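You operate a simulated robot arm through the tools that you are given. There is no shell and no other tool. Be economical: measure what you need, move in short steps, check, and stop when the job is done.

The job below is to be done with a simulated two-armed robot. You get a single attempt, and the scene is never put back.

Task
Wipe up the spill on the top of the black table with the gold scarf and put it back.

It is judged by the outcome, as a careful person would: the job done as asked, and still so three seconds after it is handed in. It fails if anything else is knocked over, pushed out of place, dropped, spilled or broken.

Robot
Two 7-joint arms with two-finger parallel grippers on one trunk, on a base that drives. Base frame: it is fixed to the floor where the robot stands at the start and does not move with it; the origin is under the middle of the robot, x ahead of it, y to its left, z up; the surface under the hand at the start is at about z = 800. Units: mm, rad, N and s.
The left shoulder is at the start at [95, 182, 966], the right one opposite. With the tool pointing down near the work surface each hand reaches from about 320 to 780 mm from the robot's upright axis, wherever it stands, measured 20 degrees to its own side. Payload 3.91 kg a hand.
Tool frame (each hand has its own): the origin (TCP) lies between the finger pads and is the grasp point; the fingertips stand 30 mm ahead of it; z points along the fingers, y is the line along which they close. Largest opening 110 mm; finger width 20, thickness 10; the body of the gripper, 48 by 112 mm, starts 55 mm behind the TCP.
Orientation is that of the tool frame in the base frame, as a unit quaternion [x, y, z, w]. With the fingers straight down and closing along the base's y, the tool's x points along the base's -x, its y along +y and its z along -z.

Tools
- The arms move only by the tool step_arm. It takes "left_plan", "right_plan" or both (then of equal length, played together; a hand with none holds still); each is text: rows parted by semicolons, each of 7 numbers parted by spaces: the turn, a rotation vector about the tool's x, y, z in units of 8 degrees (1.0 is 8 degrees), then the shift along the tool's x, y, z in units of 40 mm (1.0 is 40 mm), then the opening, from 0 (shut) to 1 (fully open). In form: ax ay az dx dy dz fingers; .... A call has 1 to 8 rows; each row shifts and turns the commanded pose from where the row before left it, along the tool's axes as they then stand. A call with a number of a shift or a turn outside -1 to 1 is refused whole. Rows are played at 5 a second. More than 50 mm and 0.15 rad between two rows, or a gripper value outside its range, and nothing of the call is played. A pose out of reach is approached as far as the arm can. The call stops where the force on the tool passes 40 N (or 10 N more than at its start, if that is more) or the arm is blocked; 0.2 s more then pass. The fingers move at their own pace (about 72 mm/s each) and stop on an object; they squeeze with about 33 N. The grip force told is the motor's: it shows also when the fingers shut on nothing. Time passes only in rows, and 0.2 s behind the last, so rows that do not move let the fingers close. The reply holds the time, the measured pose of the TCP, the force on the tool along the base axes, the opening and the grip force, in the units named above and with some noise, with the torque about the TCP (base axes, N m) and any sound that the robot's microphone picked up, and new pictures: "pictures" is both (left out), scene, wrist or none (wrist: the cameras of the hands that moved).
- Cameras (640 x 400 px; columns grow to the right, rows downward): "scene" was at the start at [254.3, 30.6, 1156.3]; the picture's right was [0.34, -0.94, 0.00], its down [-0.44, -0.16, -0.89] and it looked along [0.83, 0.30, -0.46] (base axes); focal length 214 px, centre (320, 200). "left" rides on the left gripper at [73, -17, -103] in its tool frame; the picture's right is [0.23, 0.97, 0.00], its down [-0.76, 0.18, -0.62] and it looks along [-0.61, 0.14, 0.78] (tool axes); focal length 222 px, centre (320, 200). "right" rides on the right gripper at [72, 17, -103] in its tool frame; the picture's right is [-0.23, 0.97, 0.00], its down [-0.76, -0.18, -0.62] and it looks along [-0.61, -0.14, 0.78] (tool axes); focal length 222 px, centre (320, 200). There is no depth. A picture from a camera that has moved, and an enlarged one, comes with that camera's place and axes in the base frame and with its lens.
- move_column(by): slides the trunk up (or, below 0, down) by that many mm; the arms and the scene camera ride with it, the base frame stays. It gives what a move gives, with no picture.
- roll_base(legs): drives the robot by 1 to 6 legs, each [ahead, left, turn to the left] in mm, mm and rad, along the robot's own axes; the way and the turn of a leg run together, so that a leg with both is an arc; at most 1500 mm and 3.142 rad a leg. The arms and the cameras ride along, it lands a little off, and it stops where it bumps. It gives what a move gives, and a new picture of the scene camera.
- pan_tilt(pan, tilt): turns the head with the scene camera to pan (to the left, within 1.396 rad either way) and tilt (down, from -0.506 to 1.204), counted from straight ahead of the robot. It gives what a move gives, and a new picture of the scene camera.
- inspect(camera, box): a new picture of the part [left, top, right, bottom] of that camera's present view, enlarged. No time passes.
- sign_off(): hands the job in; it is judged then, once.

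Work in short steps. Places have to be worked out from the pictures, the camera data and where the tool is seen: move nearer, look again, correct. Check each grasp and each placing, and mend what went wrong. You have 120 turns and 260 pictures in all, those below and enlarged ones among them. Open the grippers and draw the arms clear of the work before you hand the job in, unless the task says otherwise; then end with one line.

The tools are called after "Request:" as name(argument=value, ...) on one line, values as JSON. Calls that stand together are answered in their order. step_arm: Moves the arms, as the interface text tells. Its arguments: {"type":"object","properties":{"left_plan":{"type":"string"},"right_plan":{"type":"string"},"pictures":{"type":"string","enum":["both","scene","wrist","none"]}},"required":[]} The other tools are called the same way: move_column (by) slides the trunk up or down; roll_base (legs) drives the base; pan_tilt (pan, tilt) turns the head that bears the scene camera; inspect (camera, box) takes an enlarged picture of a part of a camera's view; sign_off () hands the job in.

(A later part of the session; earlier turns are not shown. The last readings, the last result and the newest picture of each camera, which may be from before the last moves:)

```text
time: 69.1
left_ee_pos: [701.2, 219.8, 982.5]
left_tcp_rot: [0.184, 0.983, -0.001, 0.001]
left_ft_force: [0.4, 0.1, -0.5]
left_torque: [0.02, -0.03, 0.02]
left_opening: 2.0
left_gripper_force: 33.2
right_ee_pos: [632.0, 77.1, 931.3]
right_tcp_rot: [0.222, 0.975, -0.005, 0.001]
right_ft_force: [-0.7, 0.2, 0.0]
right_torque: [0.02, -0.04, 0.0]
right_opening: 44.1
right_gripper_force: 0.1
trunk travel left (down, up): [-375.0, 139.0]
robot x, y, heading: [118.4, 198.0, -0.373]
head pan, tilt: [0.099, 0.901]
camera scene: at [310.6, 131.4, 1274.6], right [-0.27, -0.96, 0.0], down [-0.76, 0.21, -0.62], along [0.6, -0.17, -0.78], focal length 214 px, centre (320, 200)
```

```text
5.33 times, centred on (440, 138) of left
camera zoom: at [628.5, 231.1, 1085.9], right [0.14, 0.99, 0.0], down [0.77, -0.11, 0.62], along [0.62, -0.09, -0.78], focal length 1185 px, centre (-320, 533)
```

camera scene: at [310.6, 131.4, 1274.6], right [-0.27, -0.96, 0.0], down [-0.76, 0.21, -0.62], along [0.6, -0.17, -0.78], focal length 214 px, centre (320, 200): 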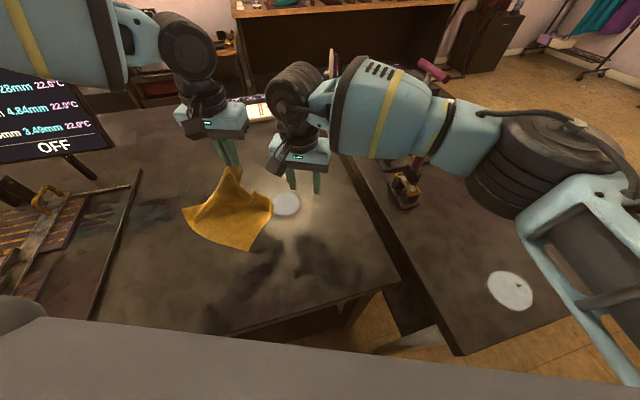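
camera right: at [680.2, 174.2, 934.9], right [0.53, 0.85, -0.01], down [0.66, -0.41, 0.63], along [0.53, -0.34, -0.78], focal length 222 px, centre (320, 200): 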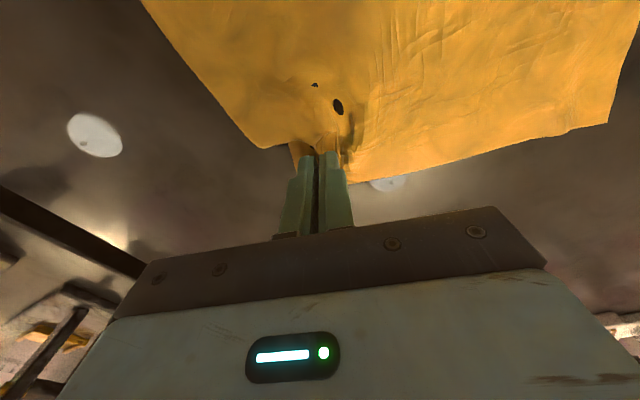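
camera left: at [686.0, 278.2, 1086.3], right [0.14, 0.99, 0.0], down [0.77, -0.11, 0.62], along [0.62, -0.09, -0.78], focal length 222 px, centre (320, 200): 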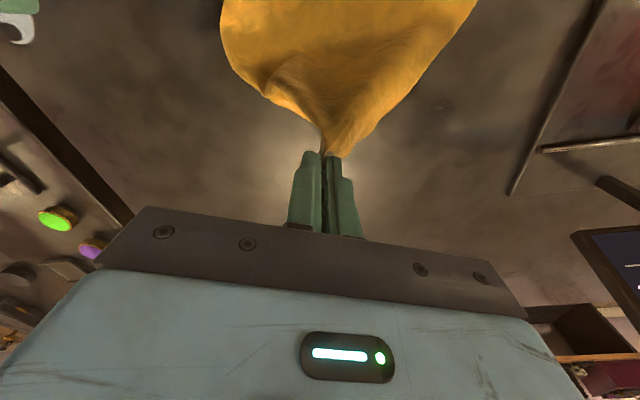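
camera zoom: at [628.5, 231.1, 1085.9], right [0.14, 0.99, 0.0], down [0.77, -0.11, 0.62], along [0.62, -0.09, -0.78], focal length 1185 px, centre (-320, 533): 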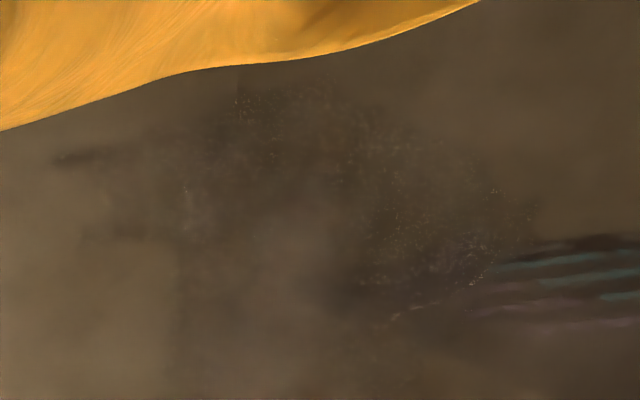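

A faint smear remains over roughly x 740–830, y 310–430, so it needs more wiping. I'll bring the cloth back down on the near side and make a dense raster with light pressure.

Request:
step_arm(left_plan="0 0 0 0.13 0.56 0.7 0;0 0 0 0.13 0.56 0.7 0;0 0 0 0.13 0.56 0.7 0;0 0 0 0.13 0.56 0.7 0;0 0 0 0.13 0.56 0.7 0;0 0 0 0 0 0.24 0;0 0 0 0 0.9 0 0;0 0 0 0 0.9 0 0", pictures="none")

Request:
step_arm(left_plan="0 0 0 0 0.9 0 0;0 0 0 -0.5 0 0 0;0 0 0 0 -0.9 0 0;0 0 0 0 -0.9 0 0;0 0 0 0 -0.9 0 0;0 0 0 -0.5 0 0 0;0 0 0 0 0.9 0 0;0 0 0 0 0.9 0 0")

```text
time: 70.9
left_ee_pos: [744.8, 400.3, 833.1]
left_tcp_rot: [0.186, 0.983, -0.001, 0.002]
left_ft_force: [-0.5, 0.2, 2.2]
left_torque: [-0.02, 0.01, 0.01]
left_opening: 2.0
left_gripper_force: 33.3
right_ee_pos: [633.1, 78.0, 931.1]
right_tcp_rot: [0.222, 0.975, -0.005, 0.001]
right_ft_force: [-0.2, 0.1, -0.2]
right_torque: [0.04, -0.03, -0.03]
right_opening: 43.8
right_gripper_force: 0.0
trunk travel left (down, up): [-375.0, 139.0]
robot x, y, heading: [119.8, 195.2, -0.367]
head pan, tilt: [0.099, 0.901]
```

```text
time: 72.7
left_ee_pos: [783.6, 384.4, 834.0]
left_tcp_rot: [0.185, 0.983, -0.001, 0.001]
left_ft_force: [0.7, 0.5, 0.4]
left_torque: [-0.02, 0.0, 0.01]
left_opening: 1.8
left_gripper_force: 33.4
right_ee_pos: [633.2, 77.5, 930.6]
right_tcp_rot: [0.223, 0.975, -0.004, 0.001]
right_ft_force: [1.3, -0.1, 0.0]
right_torque: [0.01, -0.03, -0.02]
right_opening: 44.0
right_gripper_force: 0.1
trunk travel left (down, up): [-375.0, 139.0]
robot x, y, heading: [119.1, 197.9, -0.369]
head pan, tilt: [0.099, 0.901]
camera scene: at [310.6, 132.1, 1274.6], right [-0.27, -0.96, 0.0], down [-0.76, 0.21, -0.62], along [0.6, -0.17, -0.78], focal length 214 px, centre (320, 200)
camera left: at [710.5, 396.7, 936.1], right [0.14, 0.99, 0.0], down [0.77, -0.11, 0.62], along [0.62, -0.09, -0.78], focal length 222 px, centre (320, 200)
```

scene: 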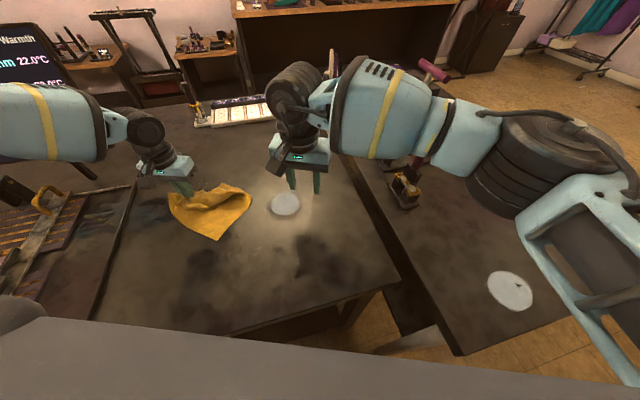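
left: 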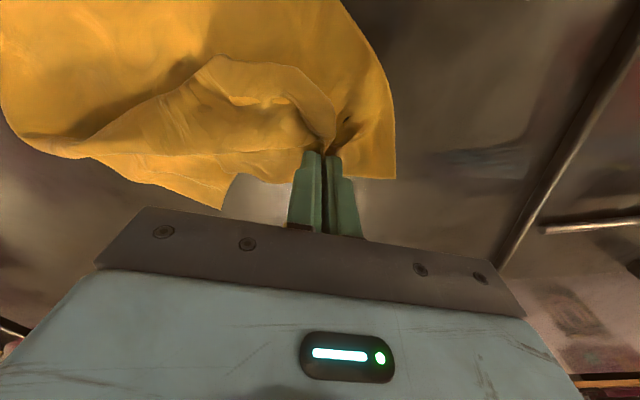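

The height has crept to 834, slightly off the table. I'll press a touch lower and continue the raster forward.

Request:
step_arm(left_plan="0 0 0 0 0.6 0.07 0;0 0 0 -0.5 0 0 0;0 0 0 0 -0.9 0 0;0 0 0 0 -0.9 0 0;0 0 0 0 -0.9 0.02 0;0 0 0 -0.5 0 0 0;0 0 0 0 0.9 0 0;0 0 0 0 0.9 0 0", pictures="none")

Request:
step_arm(left_plan="0 0 0 0 0.6 0.02 0;0 0 0 -0.4 0 0 0;0 0 0 0 -0.9 0 0;0 0 0 0 -0.9 0 0;0 0 0 0.9 0 0 0;0 0 0 0.9 0 0 0;0 0 0 -0.4 0.9 0 0;0 0 0 -0.7 0 0 0")

```text
time: 74.5
left_ee_pos: [814.9, 360.5, 833.4]
left_tcp_rot: [0.186, 0.983, -0.002, 0.002]
left_ft_force: [-1.7, -2.9, 18.5]
left_torque: [-0.22, 0.15, 0.01]
left_opening: 1.8
left_gripper_force: 33.1
right_ee_pos: [629.9, 77.4, 932.1]
right_tcp_rot: [0.223, 0.975, -0.005, 0.001]
right_ft_force: [-0.1, -0.9, 0.0]
right_torque: [0.01, 0.0, 0.0]
right_opening: 44.1
right_gripper_force: 0.2
trunk travel left (down, up): [-375.0, 139.0]
robot x, y, heading: [119.2, 198.6, -0.372]
head pan, tilt: [0.099, 0.901]
```

```text
time: 76.3
left_ee_pos: [798.8, 355.7, 830.3]
left_tcp_rot: [0.184, 0.983, -0.001, 0.003]
left_ft_force: [-6.9, 3.9, 29.1]
left_torque: [0.06, 0.34, -0.06]
left_opening: 2.0
left_gripper_force: 33.2
right_ee_pos: [630.9, 77.9, 932.1]
right_tcp_rot: [0.223, 0.975, -0.004, 0.002]
right_ft_force: [0.2, -0.1, 0.3]
right_torque: [-0.02, 0.01, 0.0]
right_opening: 44.1
right_gripper_force: 0.1
trunk travel left (down, up): [-375.0, 139.0]
robot x, y, heading: [121.5, 197.3, -0.369]
head pan, tilt: [0.099, 0.901]
camera scene: at [307.1, 131.1, 1275.1], right [-0.27, -0.96, 0.0], down [-0.75, 0.21, -0.62], along [0.6, -0.17, -0.78], focal length 214 px, centre (320, 200)
camera left: at [725.3, 365.9, 934.5], right [0.14, 0.99, 0.0], down [0.77, -0.11, 0.63], along [0.62, -0.09, -0.78], focal length 222 px, centre (320, 200)
```

scene: 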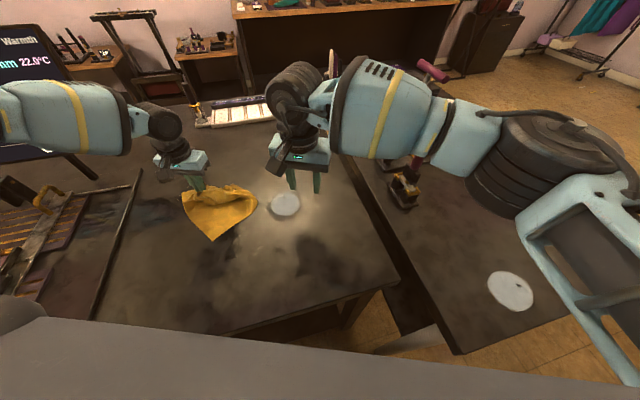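
left: 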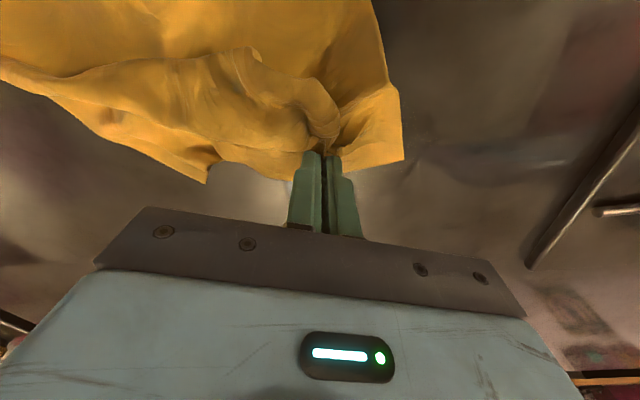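

Good contact force. I'll scrub once more around the centre, then lift the cloth away to the right to inspect.

Request:
step_arm(left_plan="0 0 0 0 0.9 -0.02 0;0 0 0 0.8 0 0 0;0 0 0 0 -0.9 0 0;0 0 0 0 -0.9 0 0;0 0 0 -0.6 0.5 0 0;0 0 0 -0.6 0.5 0 0;0 0 0 0.5 0.5 0 0;0 0 0 0.2 -0.9 0 0", pictures="none")

Request:
step_arm(left_plan="0 0 0 0 0 -0.9 0;0 0 0 0.2 -0.3 -0.9 0;0 0 0 0.2 -0.6 -0.9 0;0 0 0 0.2 -0.6 -0.9 0;0 0 0 0.3 -0.7 -0.9 0;0 0 0 0.3 -0.7 -0.6 0;0 0 0 0 0 0 0")

Request:
inspect(camera="scene", box=[140, 155, 268, 235])

Request:
inspect(camera="left", box=[360, 60, 600, 210])

```text
time: 78.1
left_ee_pos: [783.3, 346.7, 831.1]
left_tcp_rot: [0.184, 0.983, 0.001, 0.003]
left_ft_force: [2.5, 8.4, 30.2]
left_torque: [0.17, 0.02, 0.04]
left_opening: 2.0
left_gripper_force: 32.9
right_ee_pos: [631.8, 77.0, 932.4]
right_tcp_rot: [0.223, 0.975, -0.004, 0.002]
right_ft_force: [-0.2, -0.4, -1.2]
right_torque: [0.02, -0.02, 0.01]
right_opening: 44.0
right_gripper_force: 0.2
trunk travel left (down, up): [-375.0, 139.0]
robot x, y, heading: [120.6, 191.7, -0.366]
head pan, tilt: [0.099, 0.901]
```

```text
time: 79.7
left_ee_pos: [697.1, 255.2, 1034.8]
left_tcp_rot: [0.186, 0.983, -0.001, 0.001]
left_ft_force: [0.0, -0.9, -0.2]
left_torque: [0.0, -0.02, -0.01]
left_opening: 1.9
left_gripper_force: 33.3
right_ee_pos: [633.3, 78.3, 931.5]
right_tcp_rot: [0.223, 0.975, -0.005, 0.001]
right_ft_force: [0.9, 1.0, -0.2]
right_torque: [0.03, 0.03, -0.02]
right_opening: 44.2
right_gripper_force: 0.1
trunk travel left (down, up): [-375.0, 139.0]
robot x, y, heading: [121.4, 199.3, -0.37]
head pan, tilt: [0.099, 0.901]
camera scene: at [310.9, 132.1, 1274.6], right [-0.27, -0.96, 0.0], down [-0.76, 0.21, -0.62], along [0.6, -0.17, -0.78], focal length 214 px, centre (320, 200)
camera left: at [623.9, 266.9, 1136.6], right [0.14, 0.99, 0.0], down [0.77, -0.11, 0.62], along [0.62, -0.09, -0.78], focal length 222 px, centre (320, 200)
```

scene: 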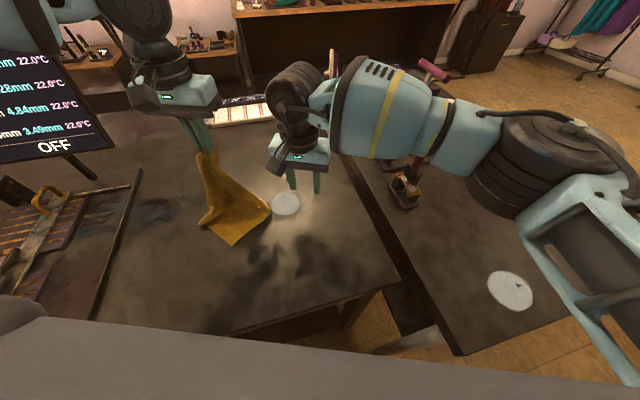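
left: 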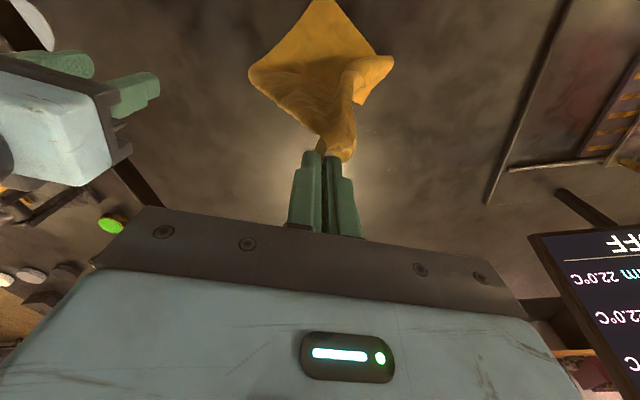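

```text
5.00 times, centred on (204, 195) of scene
camera zoom: at [310.9, 132.1, 1274.6], right [-0.27, -0.96, 0.0], down [-0.76, 0.21, -0.62], along [0.6, -0.17, -0.78], focal length 1072 px, centre (900, 225)
```

zoom: 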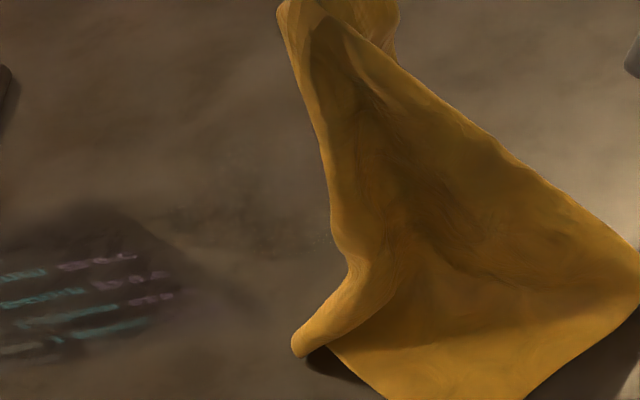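

```text
2.67 times, centred on (480, 135) of left
camera zoom: at [623.9, 266.9, 1136.6], right [0.14, 0.99, 0.0], down [0.77, -0.11, 0.62], along [0.62, -0.09, -0.78], focal length 592 px, centre (-107, 373)
```

zoom: 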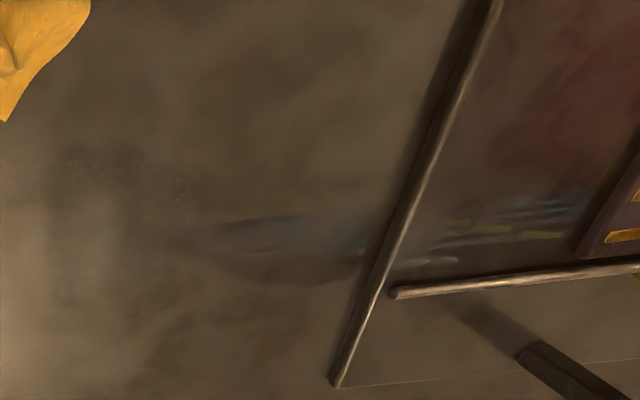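

Much fainter now. I'll zoom in hard to see whether any residue is left.

Request:
inspect(camera="left", box=[345, 95, 465, 170])

Request:
inspect(camera="scene", box=[150, 175, 214, 215])

```text
5.33 times, centred on (405, 132) of left
camera zoom: at [623.9, 266.9, 1136.6], right [0.14, 0.99, 0.0], down [0.77, -0.11, 0.62], along [0.62, -0.09, -0.78], focal length 1185 px, centre (-133, 560)
```

zoom: 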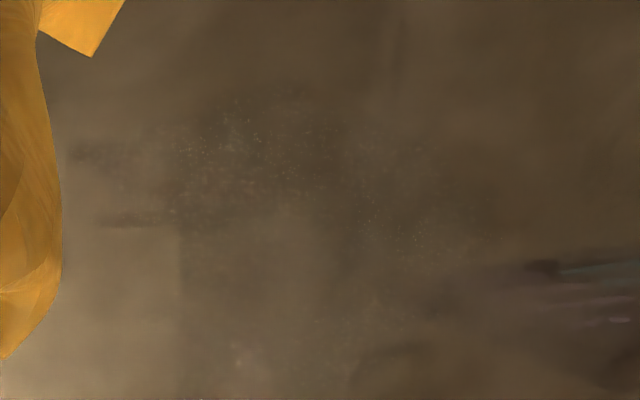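

```text
10.00 times, centred on (182, 195) of scene
camera zoom: at [310.9, 132.1, 1274.6], right [-0.27, -0.96, 0.0], down [-0.76, 0.21, -0.62], along [0.6, -0.17, -0.78], focal length 2145 px, centre (1700, 250)
```

zoom: 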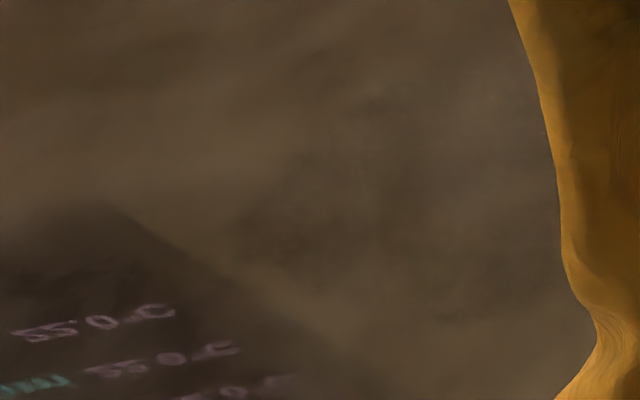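

A faint residue remains over about x 740–795, y 310–412, fading with each pass. I'll mop that area again with the bunched cloth.

Request:
step_arm(left_plan="0 0 0 0.03 0.3 0.84 0;0 0 0 0.03 0.3 0.84 0;0 0 0 0.03 0.3 0.84 0;0 0 0 0.03 0.3 0.84 0;0 0 0 0.03 0.3 0.84 0;0 0 0 0.03 0.3 0.84 0;0 0 0 0 0.9 0.03 0;0 0 0 0 0.9 0 0", pictures="none")

Request:
step_arm(left_plan="0 0 0 0 0.9 0 0;0 0 0 -0.4 0 0 0;0 0 0 0 -0.9 0 0;0 0 0 0 -0.9 0 0;0 0 0 0 -0.9 0 0;0 0 0 -0.4 0 0 0;0 0 0 0 0.9 0 0;0 0 0 0 0.9 0 0", pictures="none")

Request:
step_arm(left_plan="0 0 0 0 0.9 0 0;0 0 0 -0.4 0 0 0;0 0 0 0 -0.9 0 0;0 0 0 0 -0.9 0 0;0 0 0 0 -0.9 0 0;0 0 0 -0.4 0 0 0;0 0 0 0 0.9 0 0;0 0 0 0 0.9 0 0")

```text
time: 81.5
left_ee_pos: [742.4, 392.5, 832.5]
left_tcp_rot: [0.186, 0.982, -0.002, 0.003]
left_ft_force: [-1.2, -2.9, 15.3]
left_torque: [-0.14, 0.11, 0.03]
left_opening: 2.0
left_gripper_force: 33.0
right_ee_pos: [631.8, 78.0, 932.7]
right_tcp_rot: [0.223, 0.975, -0.005, 0.001]
right_ft_force: [-0.5, -0.8, 0.7]
right_torque: [0.0, -0.01, 0.03]
right_opening: 43.9
right_gripper_force: 0.1
trunk travel left (down, up): [-375.0, 139.0]
robot x, y, heading: [122.8, 198.9, -0.372]
head pan, tilt: [0.099, 0.901]
```

```text
time: 83.3
left_ee_pos: [771.6, 380.9, 831.3]
left_tcp_rot: [0.186, 0.983, -0.002, 0.002]
left_ft_force: [-1.2, -1.9, 16.5]
left_torque: [-0.17, 0.15, 0.04]
left_opening: 2.1
left_gripper_force: 33.1
right_ee_pos: [632.0, 78.1, 932.0]
right_tcp_rot: [0.222, 0.975, -0.004, 0.001]
right_ft_force: [0.1, 0.3, -0.2]
right_torque: [-0.01, -0.01, -0.01]
right_opening: 44.0
right_gripper_force: 0.1
trunk travel left (down, up): [-375.0, 139.0]
robot x, y, heading: [120.9, 198.3, -0.374]
head pan, tilt: [0.099, 0.901]
```

```text
time: 85.1
left_ee_pos: [801.3, 369.4, 833.2]
left_tcp_rot: [0.186, 0.983, -0.001, 0.002]
left_ft_force: [-1.4, -3.3, 14.6]
left_torque: [-0.14, 0.13, -0.02]
left_opening: 1.8
left_gripper_force: 33.5
right_ee_pos: [631.7, 77.6, 933.3]
right_tcp_rot: [0.222, 0.975, -0.004, 0.0]
right_ft_force: [-0.5, 0.8, 0.3]
right_torque: [-0.02, 0.03, 0.0]
right_opening: 43.6
right_gripper_force: 0.1
trunk travel left (down, up): [-375.0, 139.0]
robot x, y, heading: [120.5, 194.2, -0.373]
head pan, tilt: [0.099, 0.901]
camera scene: at [308.9, 131.4, 1274.9], right [-0.27, -0.96, 0.0], down [-0.75, 0.21, -0.62], along [0.6, -0.17, -0.78], focal length 214 px, centre (320, 200)
camera left: at [728.7, 380.6, 934.8], right [0.14, 0.99, 0.0], down [0.77, -0.11, 0.63], along [0.62, -0.09, -0.78], focal length 222 px, centre (320, 200)
```

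scene: 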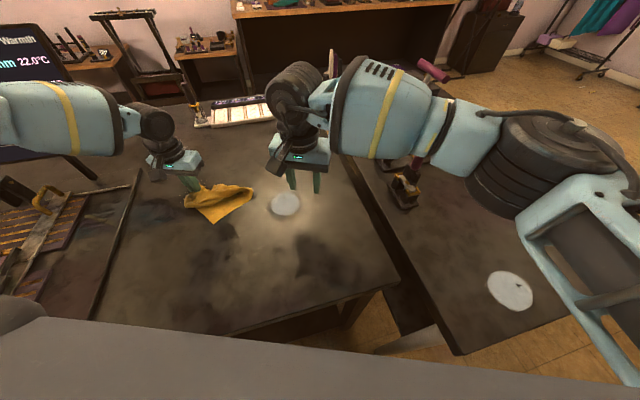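
left: 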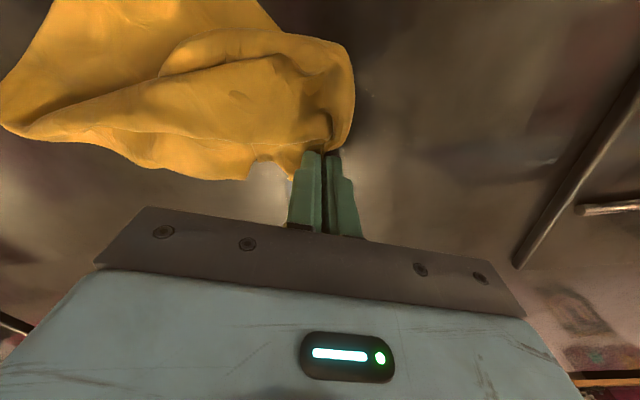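

Contact is steady. I'll do a cross-hatch set of passes in the other direction.

Request:
step_arm(left_plan="0 0 0 0 0.8 0 0;0 0 0 0.9 0 0 0;0 0 0 0.9 0 0 0;0 0 0 0 -0.5 0 0;0 0 0 -0.9 0 0 0;0 0 0 -0.9 0 0 0;0 0 0 0 -0.5 0 0;0 0 0 0.9 0 0 0", pictures="none")

Request:
step_arm(left_plan="0 0 0 0.9 0 0 0;0 0 0 0 -0.5 0 0;0 0 0 -0.9 0 0 0;0 0 0 -0.9 0 0 0;0 0 0 0 -0.5 0 0;0 0 0 0.9 0 0 0;0 0 0 0.9 0 0 0;0 0 0 0 -0.5 0 0", pictures="none")

Request:
step_arm(left_plan="0 0 0 -0.9 0 0 0;0 0 0 -0.9 0 0 0;0 0 0 0.3 0 -0.9 0;0 0 0 0.3 0 -0.9 0;0 0 0 0.4 -0.5 -0.9 0;0 0 0 0.4 -0.5 -0.9 0;0 0 0 0.5 -0.5 -0.9 0;0 0 0 0.3 -0.3 -0.9 0")

Request:
inspect(camera="left", box=[345, 60, 505, 160])

Request:
inspect(camera="scene", box=[140, 165, 236, 225])

```text
time: 86.9
left_ee_pos: [766.7, 374.9, 831.4]
left_tcp_rot: [0.185, 0.983, -0.001, 0.003]
left_ft_force: [3.6, -3.0, 22.0]
left_torque: [-0.17, -0.05, 0.06]
left_opening: 2.1
left_gripper_force: 33.6
right_ee_pos: [631.5, 77.8, 933.0]
right_tcp_rot: [0.222, 0.975, -0.006, 0.001]
right_ft_force: [-0.2, -0.4, -0.8]
right_torque: [0.01, -0.01, -0.01]
right_opening: 44.1
right_gripper_force: 0.0
trunk travel left (down, up): [-375.0, 139.0]
robot x, y, heading: [119.7, 195.1, -0.372]
head pan, tilt: [0.099, 0.901]
```

```text
time: 88.7
left_ee_pos: [709.6, 333.0, 832.4]
left_tcp_rot: [0.185, 0.983, 0.0, 0.003]
left_ft_force: [2.4, 7.2, 34.7]
left_torque: [0.1, 0.08, 0.0]
left_opening: 1.9
left_gripper_force: 32.6
right_ee_pos: [631.9, 76.4, 933.6]
right_tcp_rot: [0.222, 0.975, -0.004, 0.002]
right_ft_force: [-0.6, -1.1, 0.6]
right_torque: [0.02, -0.01, 0.03]
right_opening: 43.9
right_gripper_force: 0.1
trunk travel left (down, up): [-375.0, 139.0]
robot x, y, heading: [123.3, 198.8, -0.369]
head pan, tilt: [0.099, 0.901]
```

```text
time: 90.5
left_ee_pos: [669.7, 269.9, 1047.2]
left_tcp_rot: [0.186, 0.983, 0.0, 0.001]
left_ft_force: [0.0, -0.6, 0.9]
left_torque: [0.0, -0.04, 0.03]
left_opening: 2.0
left_gripper_force: 32.9
right_ee_pos: [632.5, 78.0, 931.8]
right_tcp_rot: [0.223, 0.975, -0.005, 0.0]
right_ft_force: [0.3, 0.6, -0.7]
right_torque: [0.0, -0.03, 0.03]
right_opening: 44.0
right_gripper_force: 0.0
trunk travel left (down, up): [-375.0, 139.0]
robot x, y, heading: [120.0, 193.3, -0.372]
head pan, tilt: [0.099, 0.901]
camera scene: at [309.7, 131.5, 1274.7], right [-0.27, -0.96, 0.0], down [-0.75, 0.21, -0.62], along [0.6, -0.17, -0.78], focal length 214 px, centre (320, 200)
camera left: at [595.5, 281.9, 1149.2], right [0.14, 0.99, 0.0], down [0.77, -0.11, 0.63], along [0.62, -0.09, -0.78], focal length 222 px, centre (320, 200)
```

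scene: 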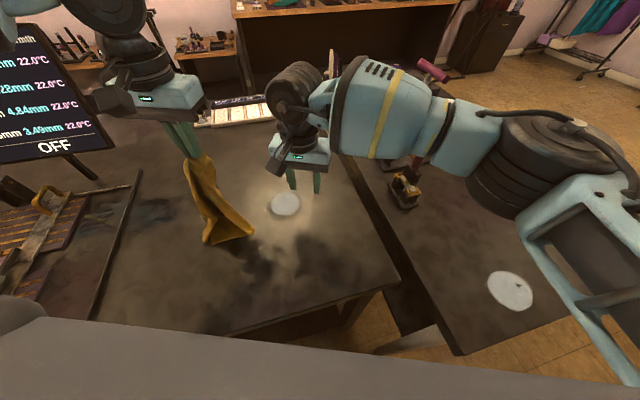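
left: 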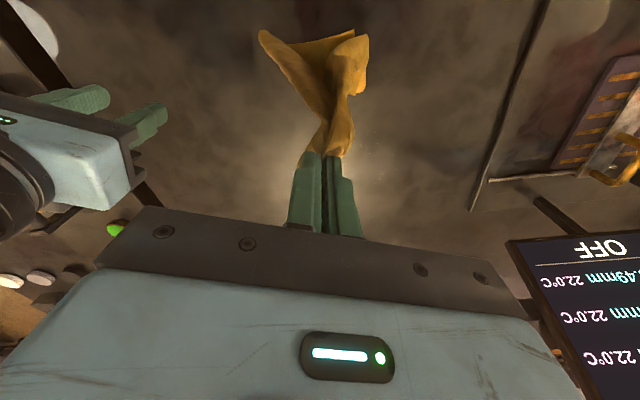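

```text
4.00 times, centred on (425, 110) of left
camera zoom: at [595.5, 281.9, 1149.2], right [0.14, 0.99, 0.0], down [0.77, -0.11, 0.63], along [0.62, -0.09, -0.78], focal length 888 px, centre (-100, 560)
```

zoom: 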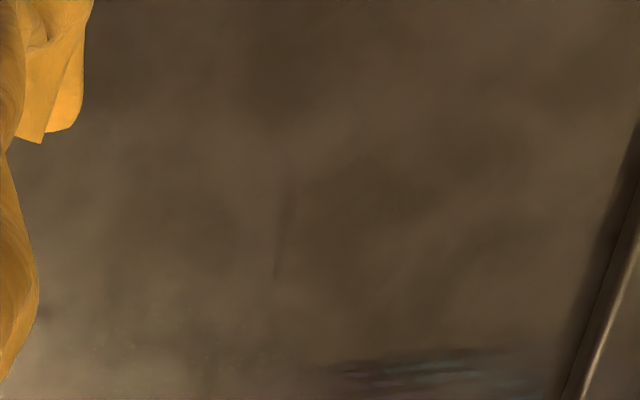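

```text
6.67 times, centred on (188, 195) of scene
camera zoom: at [309.7, 131.5, 1274.7], right [-0.27, -0.96, 0.0], down [-0.75, 0.21, -0.62], along [0.6, -0.17, -0.78], focal length 1430 px, centre (1200, 233)
```

zoom: 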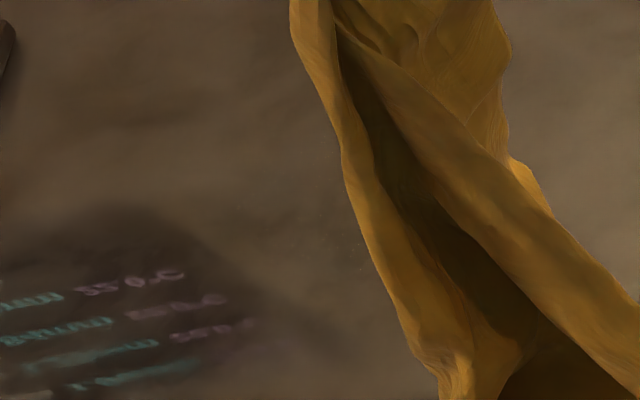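

Request:
inspect(camera="left", box=[345, 115, 457, 185])

```text
5.71 times, centred on (401, 150) of left
camera zoom: at [595.5, 281.9, 1149.2], right [0.14, 0.99, 0.0], down [0.77, -0.11, 0.63], along [0.62, -0.09, -0.78], focal length 1269 px, centre (-143, 486)
```

zoom: 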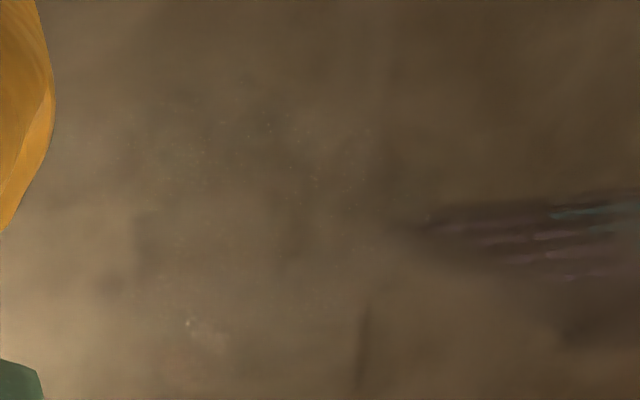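

Nearly gone, with only faint specks over x 745–825, y 335–410. I'll do one more dense wipe of that area.

Request:
step_arm(left_plan="0 0 0 -0.15 0.36 0.89 0;0 0 0 -0.15 0.36 0.89 0;0 0 0 -0.15 0.36 0.89 0;0 0 0 -0.15 0.36 0.89 0;0 0 0 -0.15 0.36 0.89 0;0 0 0 -0.15 0.36 0.9 0;0 0 0 0 0.9 0.02 0;0 0 0 0 0.9 0 0", pictures="none")

Request:
step_arm(left_plan="0 0 0 0 0.7 0 0;0 0 0 -0.35 0 0 0;0 0 0 0 -0.9 0 0;0 0 0 0 -0.9 0 0;0 0 0 0 -0.8 0 0;0 0 0 -0.35 0 0 0;0 0 0 0 0.9 0 0;0 0 0 0 0.9 0 0", pictures="none")

Request:
step_arm(left_plan="0 0 0 0 0.7 0 0;0 0 0 -0.35 0 0 0;0 0 0 0 -0.9 0 0;0 0 0 0 -0.9 0 0;0 0 0 0 -0.8 0 0;0 0 0 -0.35 0 0 0;0 0 0 0 0.9 0 0;0 0 0 0 0.9 0 0", pictures="none")

Request:
step_arm(left_plan="0 0 0 0 0.5 0 0;0 0 0 -0.35 0 0 0;0 0 0 0 -0.9 0 0;0 0 0 0 -0.9 0 0;0 0 0 0.6 0 0 0;0 0 0 0.6 0.5 0 0;0 0 0 0.6 0.5 0 0;0 0 0 -0.3 0.5 0 0")

```text
time: 92.3
left_ee_pos: [762.0, 404.6, 831.3]
left_tcp_rot: [0.186, 0.983, -0.002, 0.003]
left_ft_force: [-0.7, -1.7, 8.2]
left_torque: [-0.12, -0.03, -0.01]
left_opening: 1.7
left_gripper_force: 32.8
right_ee_pos: [632.6, 78.9, 931.7]
right_tcp_rot: [0.222, 0.975, -0.005, 0.001]
right_ft_force: [-0.6, 1.0, -0.4]
right_torque: [-0.04, -0.02, 0.01]
right_opening: 44.2
right_gripper_force: 0.0
trunk travel left (down, up): [-375.0, 139.0]
robot x, y, heading: [118.1, 195.4, -0.375]
head pan, tilt: [0.099, 0.901]
```

```text
time: 94.1
left_ee_pos: [785.7, 391.8, 831.7]
left_tcp_rot: [0.186, 0.983, -0.001, 0.001]
left_ft_force: [-1.1, -1.0, 5.3]
left_torque: [-0.09, -0.01, 0.01]
left_opening: 1.9
left_gripper_force: 32.7
right_ee_pos: [632.8, 76.6, 931.2]
right_tcp_rot: [0.223, 0.975, -0.005, 0.0]
right_ft_force: [0.2, 1.4, 0.1]
right_torque: [-0.02, 0.03, 0.0]
right_opening: 44.0
right_gripper_force: 0.1
trunk travel left (down, up): [-375.0, 139.0]
robot x, y, heading: [126.0, 198.7, -0.368]
head pan, tilt: [0.099, 0.901]
```

```text
time: 95.9
left_ee_pos: [810.2, 378.7, 831.4]
left_tcp_rot: [0.186, 0.983, -0.002, 0.001]
left_ft_force: [1.1, -0.5, 0.4]
left_torque: [0.0, 0.0, 0.0]
left_opening: 2.0
left_gripper_force: 33.0
right_ee_pos: [633.1, 77.9, 930.7]
right_tcp_rot: [0.222, 0.975, -0.005, 0.001]
right_ft_force: [-0.4, 0.9, 0.6]
right_torque: [-0.03, -0.01, -0.01]
right_opening: 43.9
right_gripper_force: 0.0
trunk travel left (down, up): [-375.0, 139.0]
robot x, y, heading: [122.5, 196.1, -0.376]
head pan, tilt: [0.099, 0.901]
```

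```text
time: 97.7
left_ee_pos: [769.8, 401.3, 832.0]
left_tcp_rot: [0.186, 0.983, -0.002, 0.001]
left_ft_force: [-0.4, -0.5, 2.6]
left_torque: [0.0, 0.05, 0.04]
left_opening: 1.8
left_gripper_force: 33.5
right_ee_pos: [633.6, 78.3, 931.4]
right_tcp_rot: [0.223, 0.975, -0.004, 0.0]
right_ft_force: [1.3, -0.3, -0.5]
right_torque: [-0.02, -0.01, 0.0]
right_opening: 44.2
right_gripper_force: 0.0
trunk travel left (down, up): [-375.0, 139.0]
robot x, y, heading: [124.4, 197.5, -0.368]
head pan, tilt: [0.099, 0.901]
camera scene: at [310.8, 131.4, 1274.6], right [-0.27, -0.96, 0.0], down [-0.76, 0.21, -0.62], along [0.6, -0.17, -0.78], focal length 214 px, centre (320, 200)
camera left: at [697.6, 412.5, 934.8], right [0.14, 0.99, 0.0], down [0.77, -0.11, 0.62], along [0.62, -0.09, -0.78], focal length 222 px, centre (320, 200)
```

scene: 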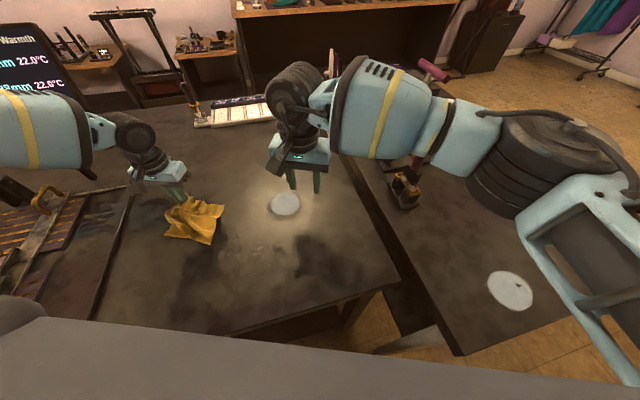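
left: 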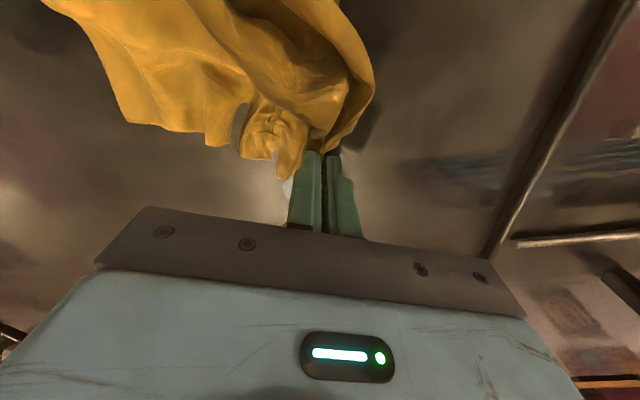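

I'll lift the cloth high and swing it right to inspect the spot and let the cloth hang free.

Request:
step_arm(left_plan="0 0 0 0 0 -1 0;0 0 0 0 0 -1 0;0 0 0 0.2 -0.5 -1 0;0 0 0 0.2 -0.5 -1 0;0 0 0 0.2 -0.5 -1 0;0 0 0 0.2 -0.5 -1 0;0 0 0 0.2 -0.5 -1 0;0 0 0 0 0 -1 0")

Request:
inspect(camera="scene", box=[140, 155, 268, 235])

Request:
inspect(camera="left", box=[330, 70, 490, 170])

```text
time: 99.5
left_ee_pos: [695.7, 324.1, 1152.7]
left_tcp_rot: [0.185, 0.983, 0.0, 0.0]
left_ft_force: [-0.1, -0.4, 0.0]
left_torque: [0.01, -0.02, -0.01]
left_opening: 1.9
left_gripper_force: 33.1
right_ee_pos: [632.7, 77.6, 932.0]
right_tcp_rot: [0.222, 0.975, -0.005, 0.001]
right_ft_force: [-0.3, 0.2, 0.3]
right_torque: [-0.01, -0.01, 0.02]
right_opening: 44.1
right_gripper_force: 0.1
trunk travel left (down, up): [-375.0, 139.0]
robot x, y, heading: [121.8, 196.9, -0.368]
head pan, tilt: [0.099, 0.901]
camera scene: at [310.1, 131.6, 1274.7], right [-0.27, -0.96, 0.0], down [-0.75, 0.21, -0.62], along [0.6, -0.17, -0.78], focal length 214 px, centre (320, 200)
camera left: at [623.0, 334.6, 1255.3], right [0.14, 0.99, 0.0], down [0.77, -0.11, 0.62], along [0.62, -0.09, -0.78], focal length 222 px, centre (320, 200)
```

scene: 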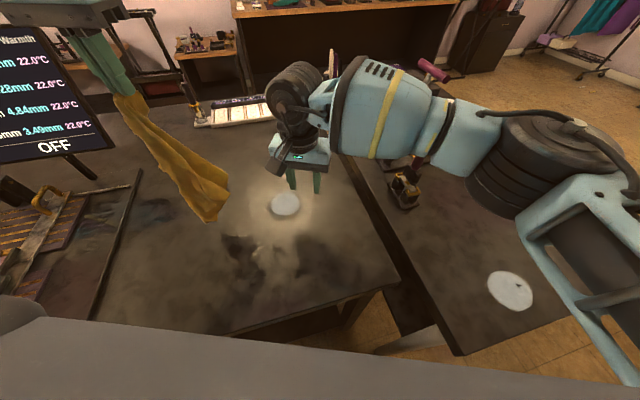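
left: 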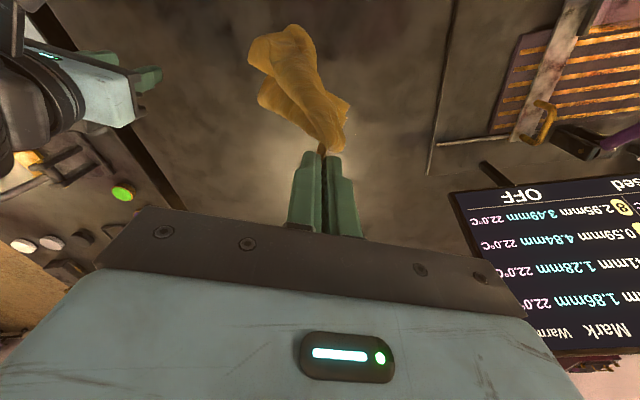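

```text
5.00 times, centred on (204, 195) of scene
camera zoom: at [310.1, 131.6, 1274.7], right [-0.27, -0.96, 0.0], down [-0.75, 0.21, -0.62], along [0.6, -0.17, -0.78], focal length 1072 px, centre (900, 225)
```

zoom: 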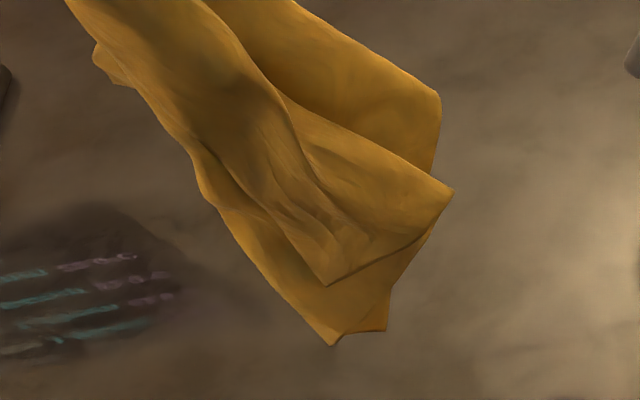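

```text
4.00 times, centred on (410, 120) of left
camera zoom: at [623.0, 334.6, 1255.3], right [0.14, 0.99, 0.0], down [0.77, -0.11, 0.62], along [0.62, -0.09, -0.78], focal length 888 px, centre (-40, 520)
```

zoom: 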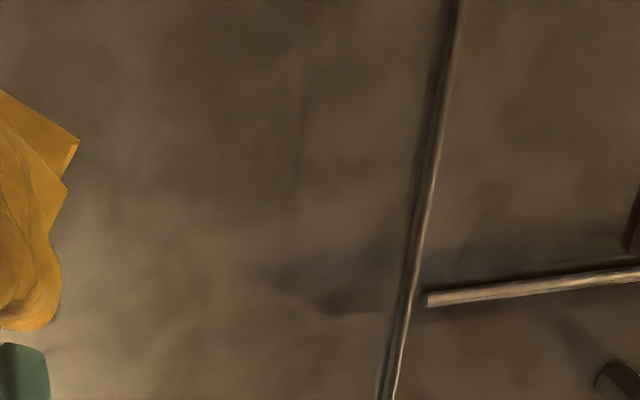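

The wiped area looks clean and the scarf hangs free. I'll drive the base right to bring the scarf back toward its place and get an unobstructed look at the spot.

Request:
roll_base(legs=[[10, -85, 0]])

Request:
inspect(camera="left", box=[330, 70, 490, 170])

Request:
inspect(camera="scene", box=[100, 150, 228, 230])

```text
time: 100.9
left_ee_pos: [674.4, 242.7, 1152.3]
left_tcp_rot: [0.185, 0.983, -0.001, 0.001]
left_ft_force: [0.1, -0.6, -0.9]
left_torque: [0.0, 0.02, 0.06]
left_opening: 1.8
left_gripper_force: 32.7
right_ee_pos: [611.4, -4.7, 931.0]
right_tcp_rot: [0.223, 0.975, -0.005, 0.001]
right_ft_force: [0.3, -1.1, -0.7]
right_torque: [0.01, 0.02, 0.01]
right_opening: 44.1
right_gripper_force: 0.0
trunk travel left (down, up): [-375.0, 139.0]
robot x, y, heading: [98.9, 115.6, -0.364]
head pan, tilt: [0.099, 0.901]
camera scene: at [289.1, 49.4, 1274.6], right [-0.27, -0.96, 0.0], down [-0.76, 0.21, -0.62], along [0.6, -0.17, -0.78], focal length 214 px, centre (320, 200)
```

scene: 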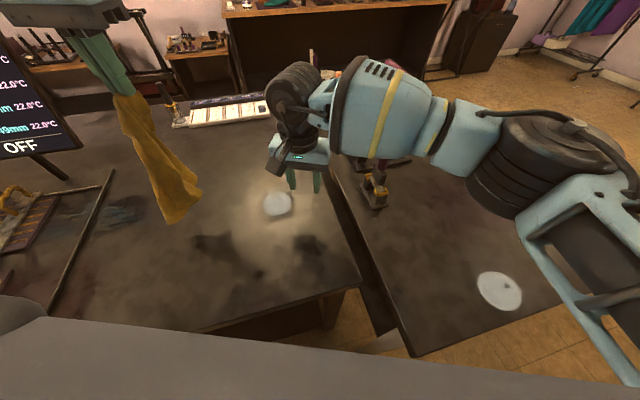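

```text
4.00 times, centred on (410, 120) of left
camera zoom: at [602.1, 252.6, 1254.6], right [0.14, 0.99, 0.0], down [0.77, -0.11, 0.62], along [0.62, -0.09, -0.78], focal length 888 px, centre (-40, 520)
```

zoom: 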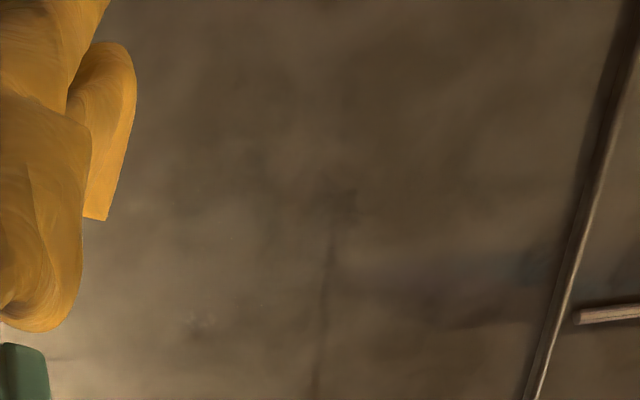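

```text
5.00 times, centred on (164, 190) of scene
camera zoom: at [289.1, 49.4, 1274.6], right [-0.27, -0.96, 0.0], down [-0.76, 0.21, -0.62], along [0.6, -0.17, -0.78], focal length 1072 px, centre (1100, 250)
```

zoom: 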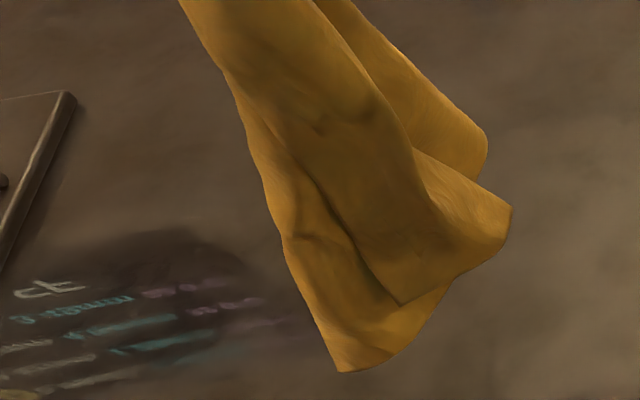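

Request:
inspect(camera="left", box=[350, 100, 430, 150])

```text
8.00 times, centred on (390, 125) of left
camera zoom: at [602.1, 252.6, 1254.6], right [0.14, 0.99, 0.0], down [0.77, -0.11, 0.62], along [0.62, -0.09, -0.78], focal length 1777 px, centre (-240, 800)
```

zoom: 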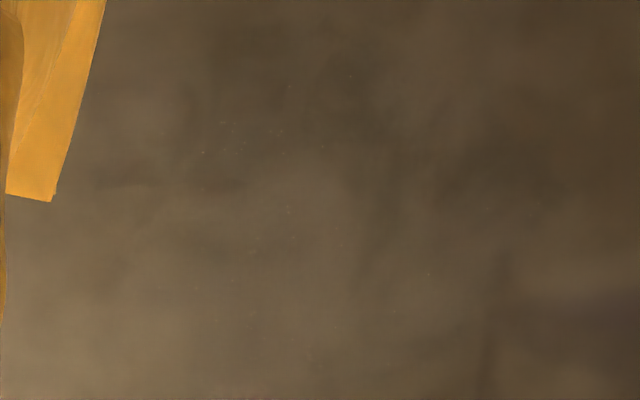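

Essentially clean. I'll check the last small smudge near (840,352) before I lay the scarf back.

Request:
inspect(camera="left", box=[345, 125, 425, 175])

```text
8.00 times, centred on (385, 150) of left
camera zoom: at [602.1, 252.6, 1254.6], right [0.14, 0.99, 0.0], down [0.77, -0.11, 0.62], along [0.62, -0.09, -0.78], focal length 1777 px, centre (-200, 600)
```

zoom: 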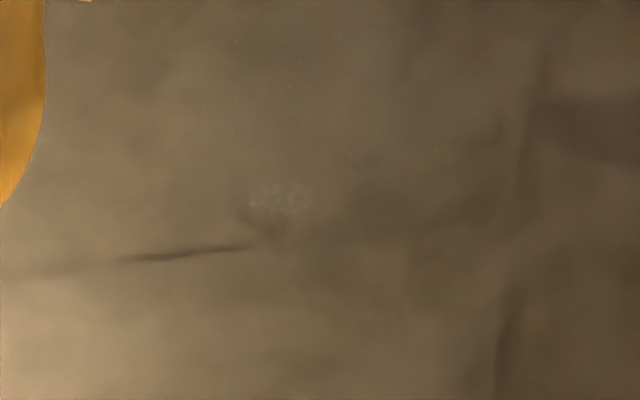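

There is still a small whitish remnant near (830–841,354). I'll drive back and wipe that bit before I lay the scarf down.

Request:
roll_base(legs=[[0, 85, 0]])

Request:
step_arm(left_plan="0 0 0 -0.3 0.16 1 0;0 0 0 -0.3 0.16 1 0;0 0 0 -0.3 0.16 1 0;0 0 0 -0.3 0.16 1 0;0 0 0 -0.3 0.16 1 0;0 0 0 -0.3 0.16 1 0;0 0 0 -0.3 0.16 1 0;0 0 0 -0.3 0.16 0.9 0")

```text
time: 102.3
left_ee_pos: [704.6, 319.1, 1151.2]
left_tcp_rot: [0.184, 0.983, -0.001, 0.001]
left_ft_force: [-0.1, 0.6, 0.1]
left_torque: [0.02, -0.01, -0.03]
left_opening: 1.7
left_gripper_force: 33.2
right_ee_pos: [641.9, 72.2, 930.8]
right_tcp_rot: [0.223, 0.975, -0.004, 0.001]
right_ft_force: [-0.3, 0.7, 0.0]
right_torque: [-0.05, 0.01, 0.06]
right_opening: 44.2
right_gripper_force: 0.0
trunk travel left (down, up): [-375.0, 139.0]
robot x, y, heading: [130.3, 192.6, -0.37]
head pan, tilt: [0.099, 0.901]
camera scene: at [319.4, 127.4, 1274.6], right [-0.27, -0.96, 0.0], down [-0.76, 0.21, -0.62], along [0.6, -0.17, -0.78], focal length 214 px, centre (320, 200)
```

scene: 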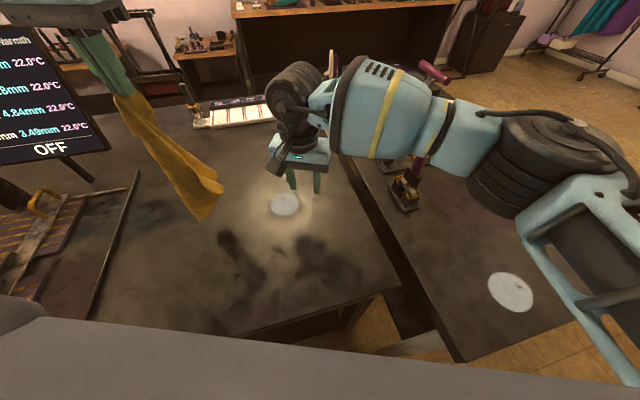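

```text
time: 104.1
left_ee_pos: [815.2, 332.6, 835.7]
left_tcp_rot: [0.184, 0.983, -0.001, 0.001]
left_ft_force: [0.4, 0.2, 0.1]
left_torque: [0.01, 0.0, -0.01]
left_opening: 1.7
left_gripper_force: 33.0
right_ee_pos: [641.2, 74.0, 930.1]
right_tcp_rot: [0.222, 0.975, -0.004, 0.0]
right_ft_force: [-0.2, -0.1, 0.2]
right_torque: [0.02, 0.01, 0.01]
right_opening: 44.0
right_gripper_force: 0.0
trunk travel left (down, up): [-375.0, 139.0]
robot x, y, heading: [129.3, 192.2, -0.368]
head pan, tilt: [0.099, 0.901]
camera scene: at [319.6, 127.3, 1274.6], right [-0.27, -0.96, 0.0], down [-0.76, 0.21, -0.62], along [0.6, -0.17, -0.78], focal length 214 px, centre (320, 200)
camera left: at [742.1, 343.1, 938.0], right [0.14, 0.99, 0.0], down [0.77, -0.11, 0.63], along [0.62, -0.09, -0.78], focal length 222 px, centre (320, 200)
```

scene: 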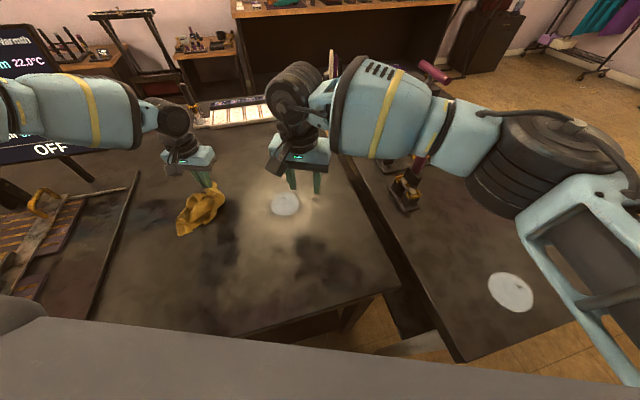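
left: 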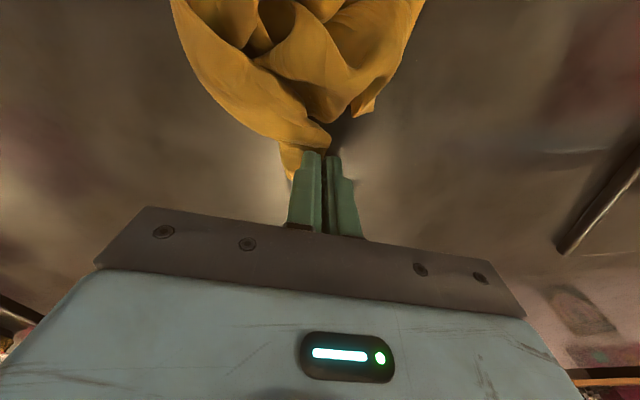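

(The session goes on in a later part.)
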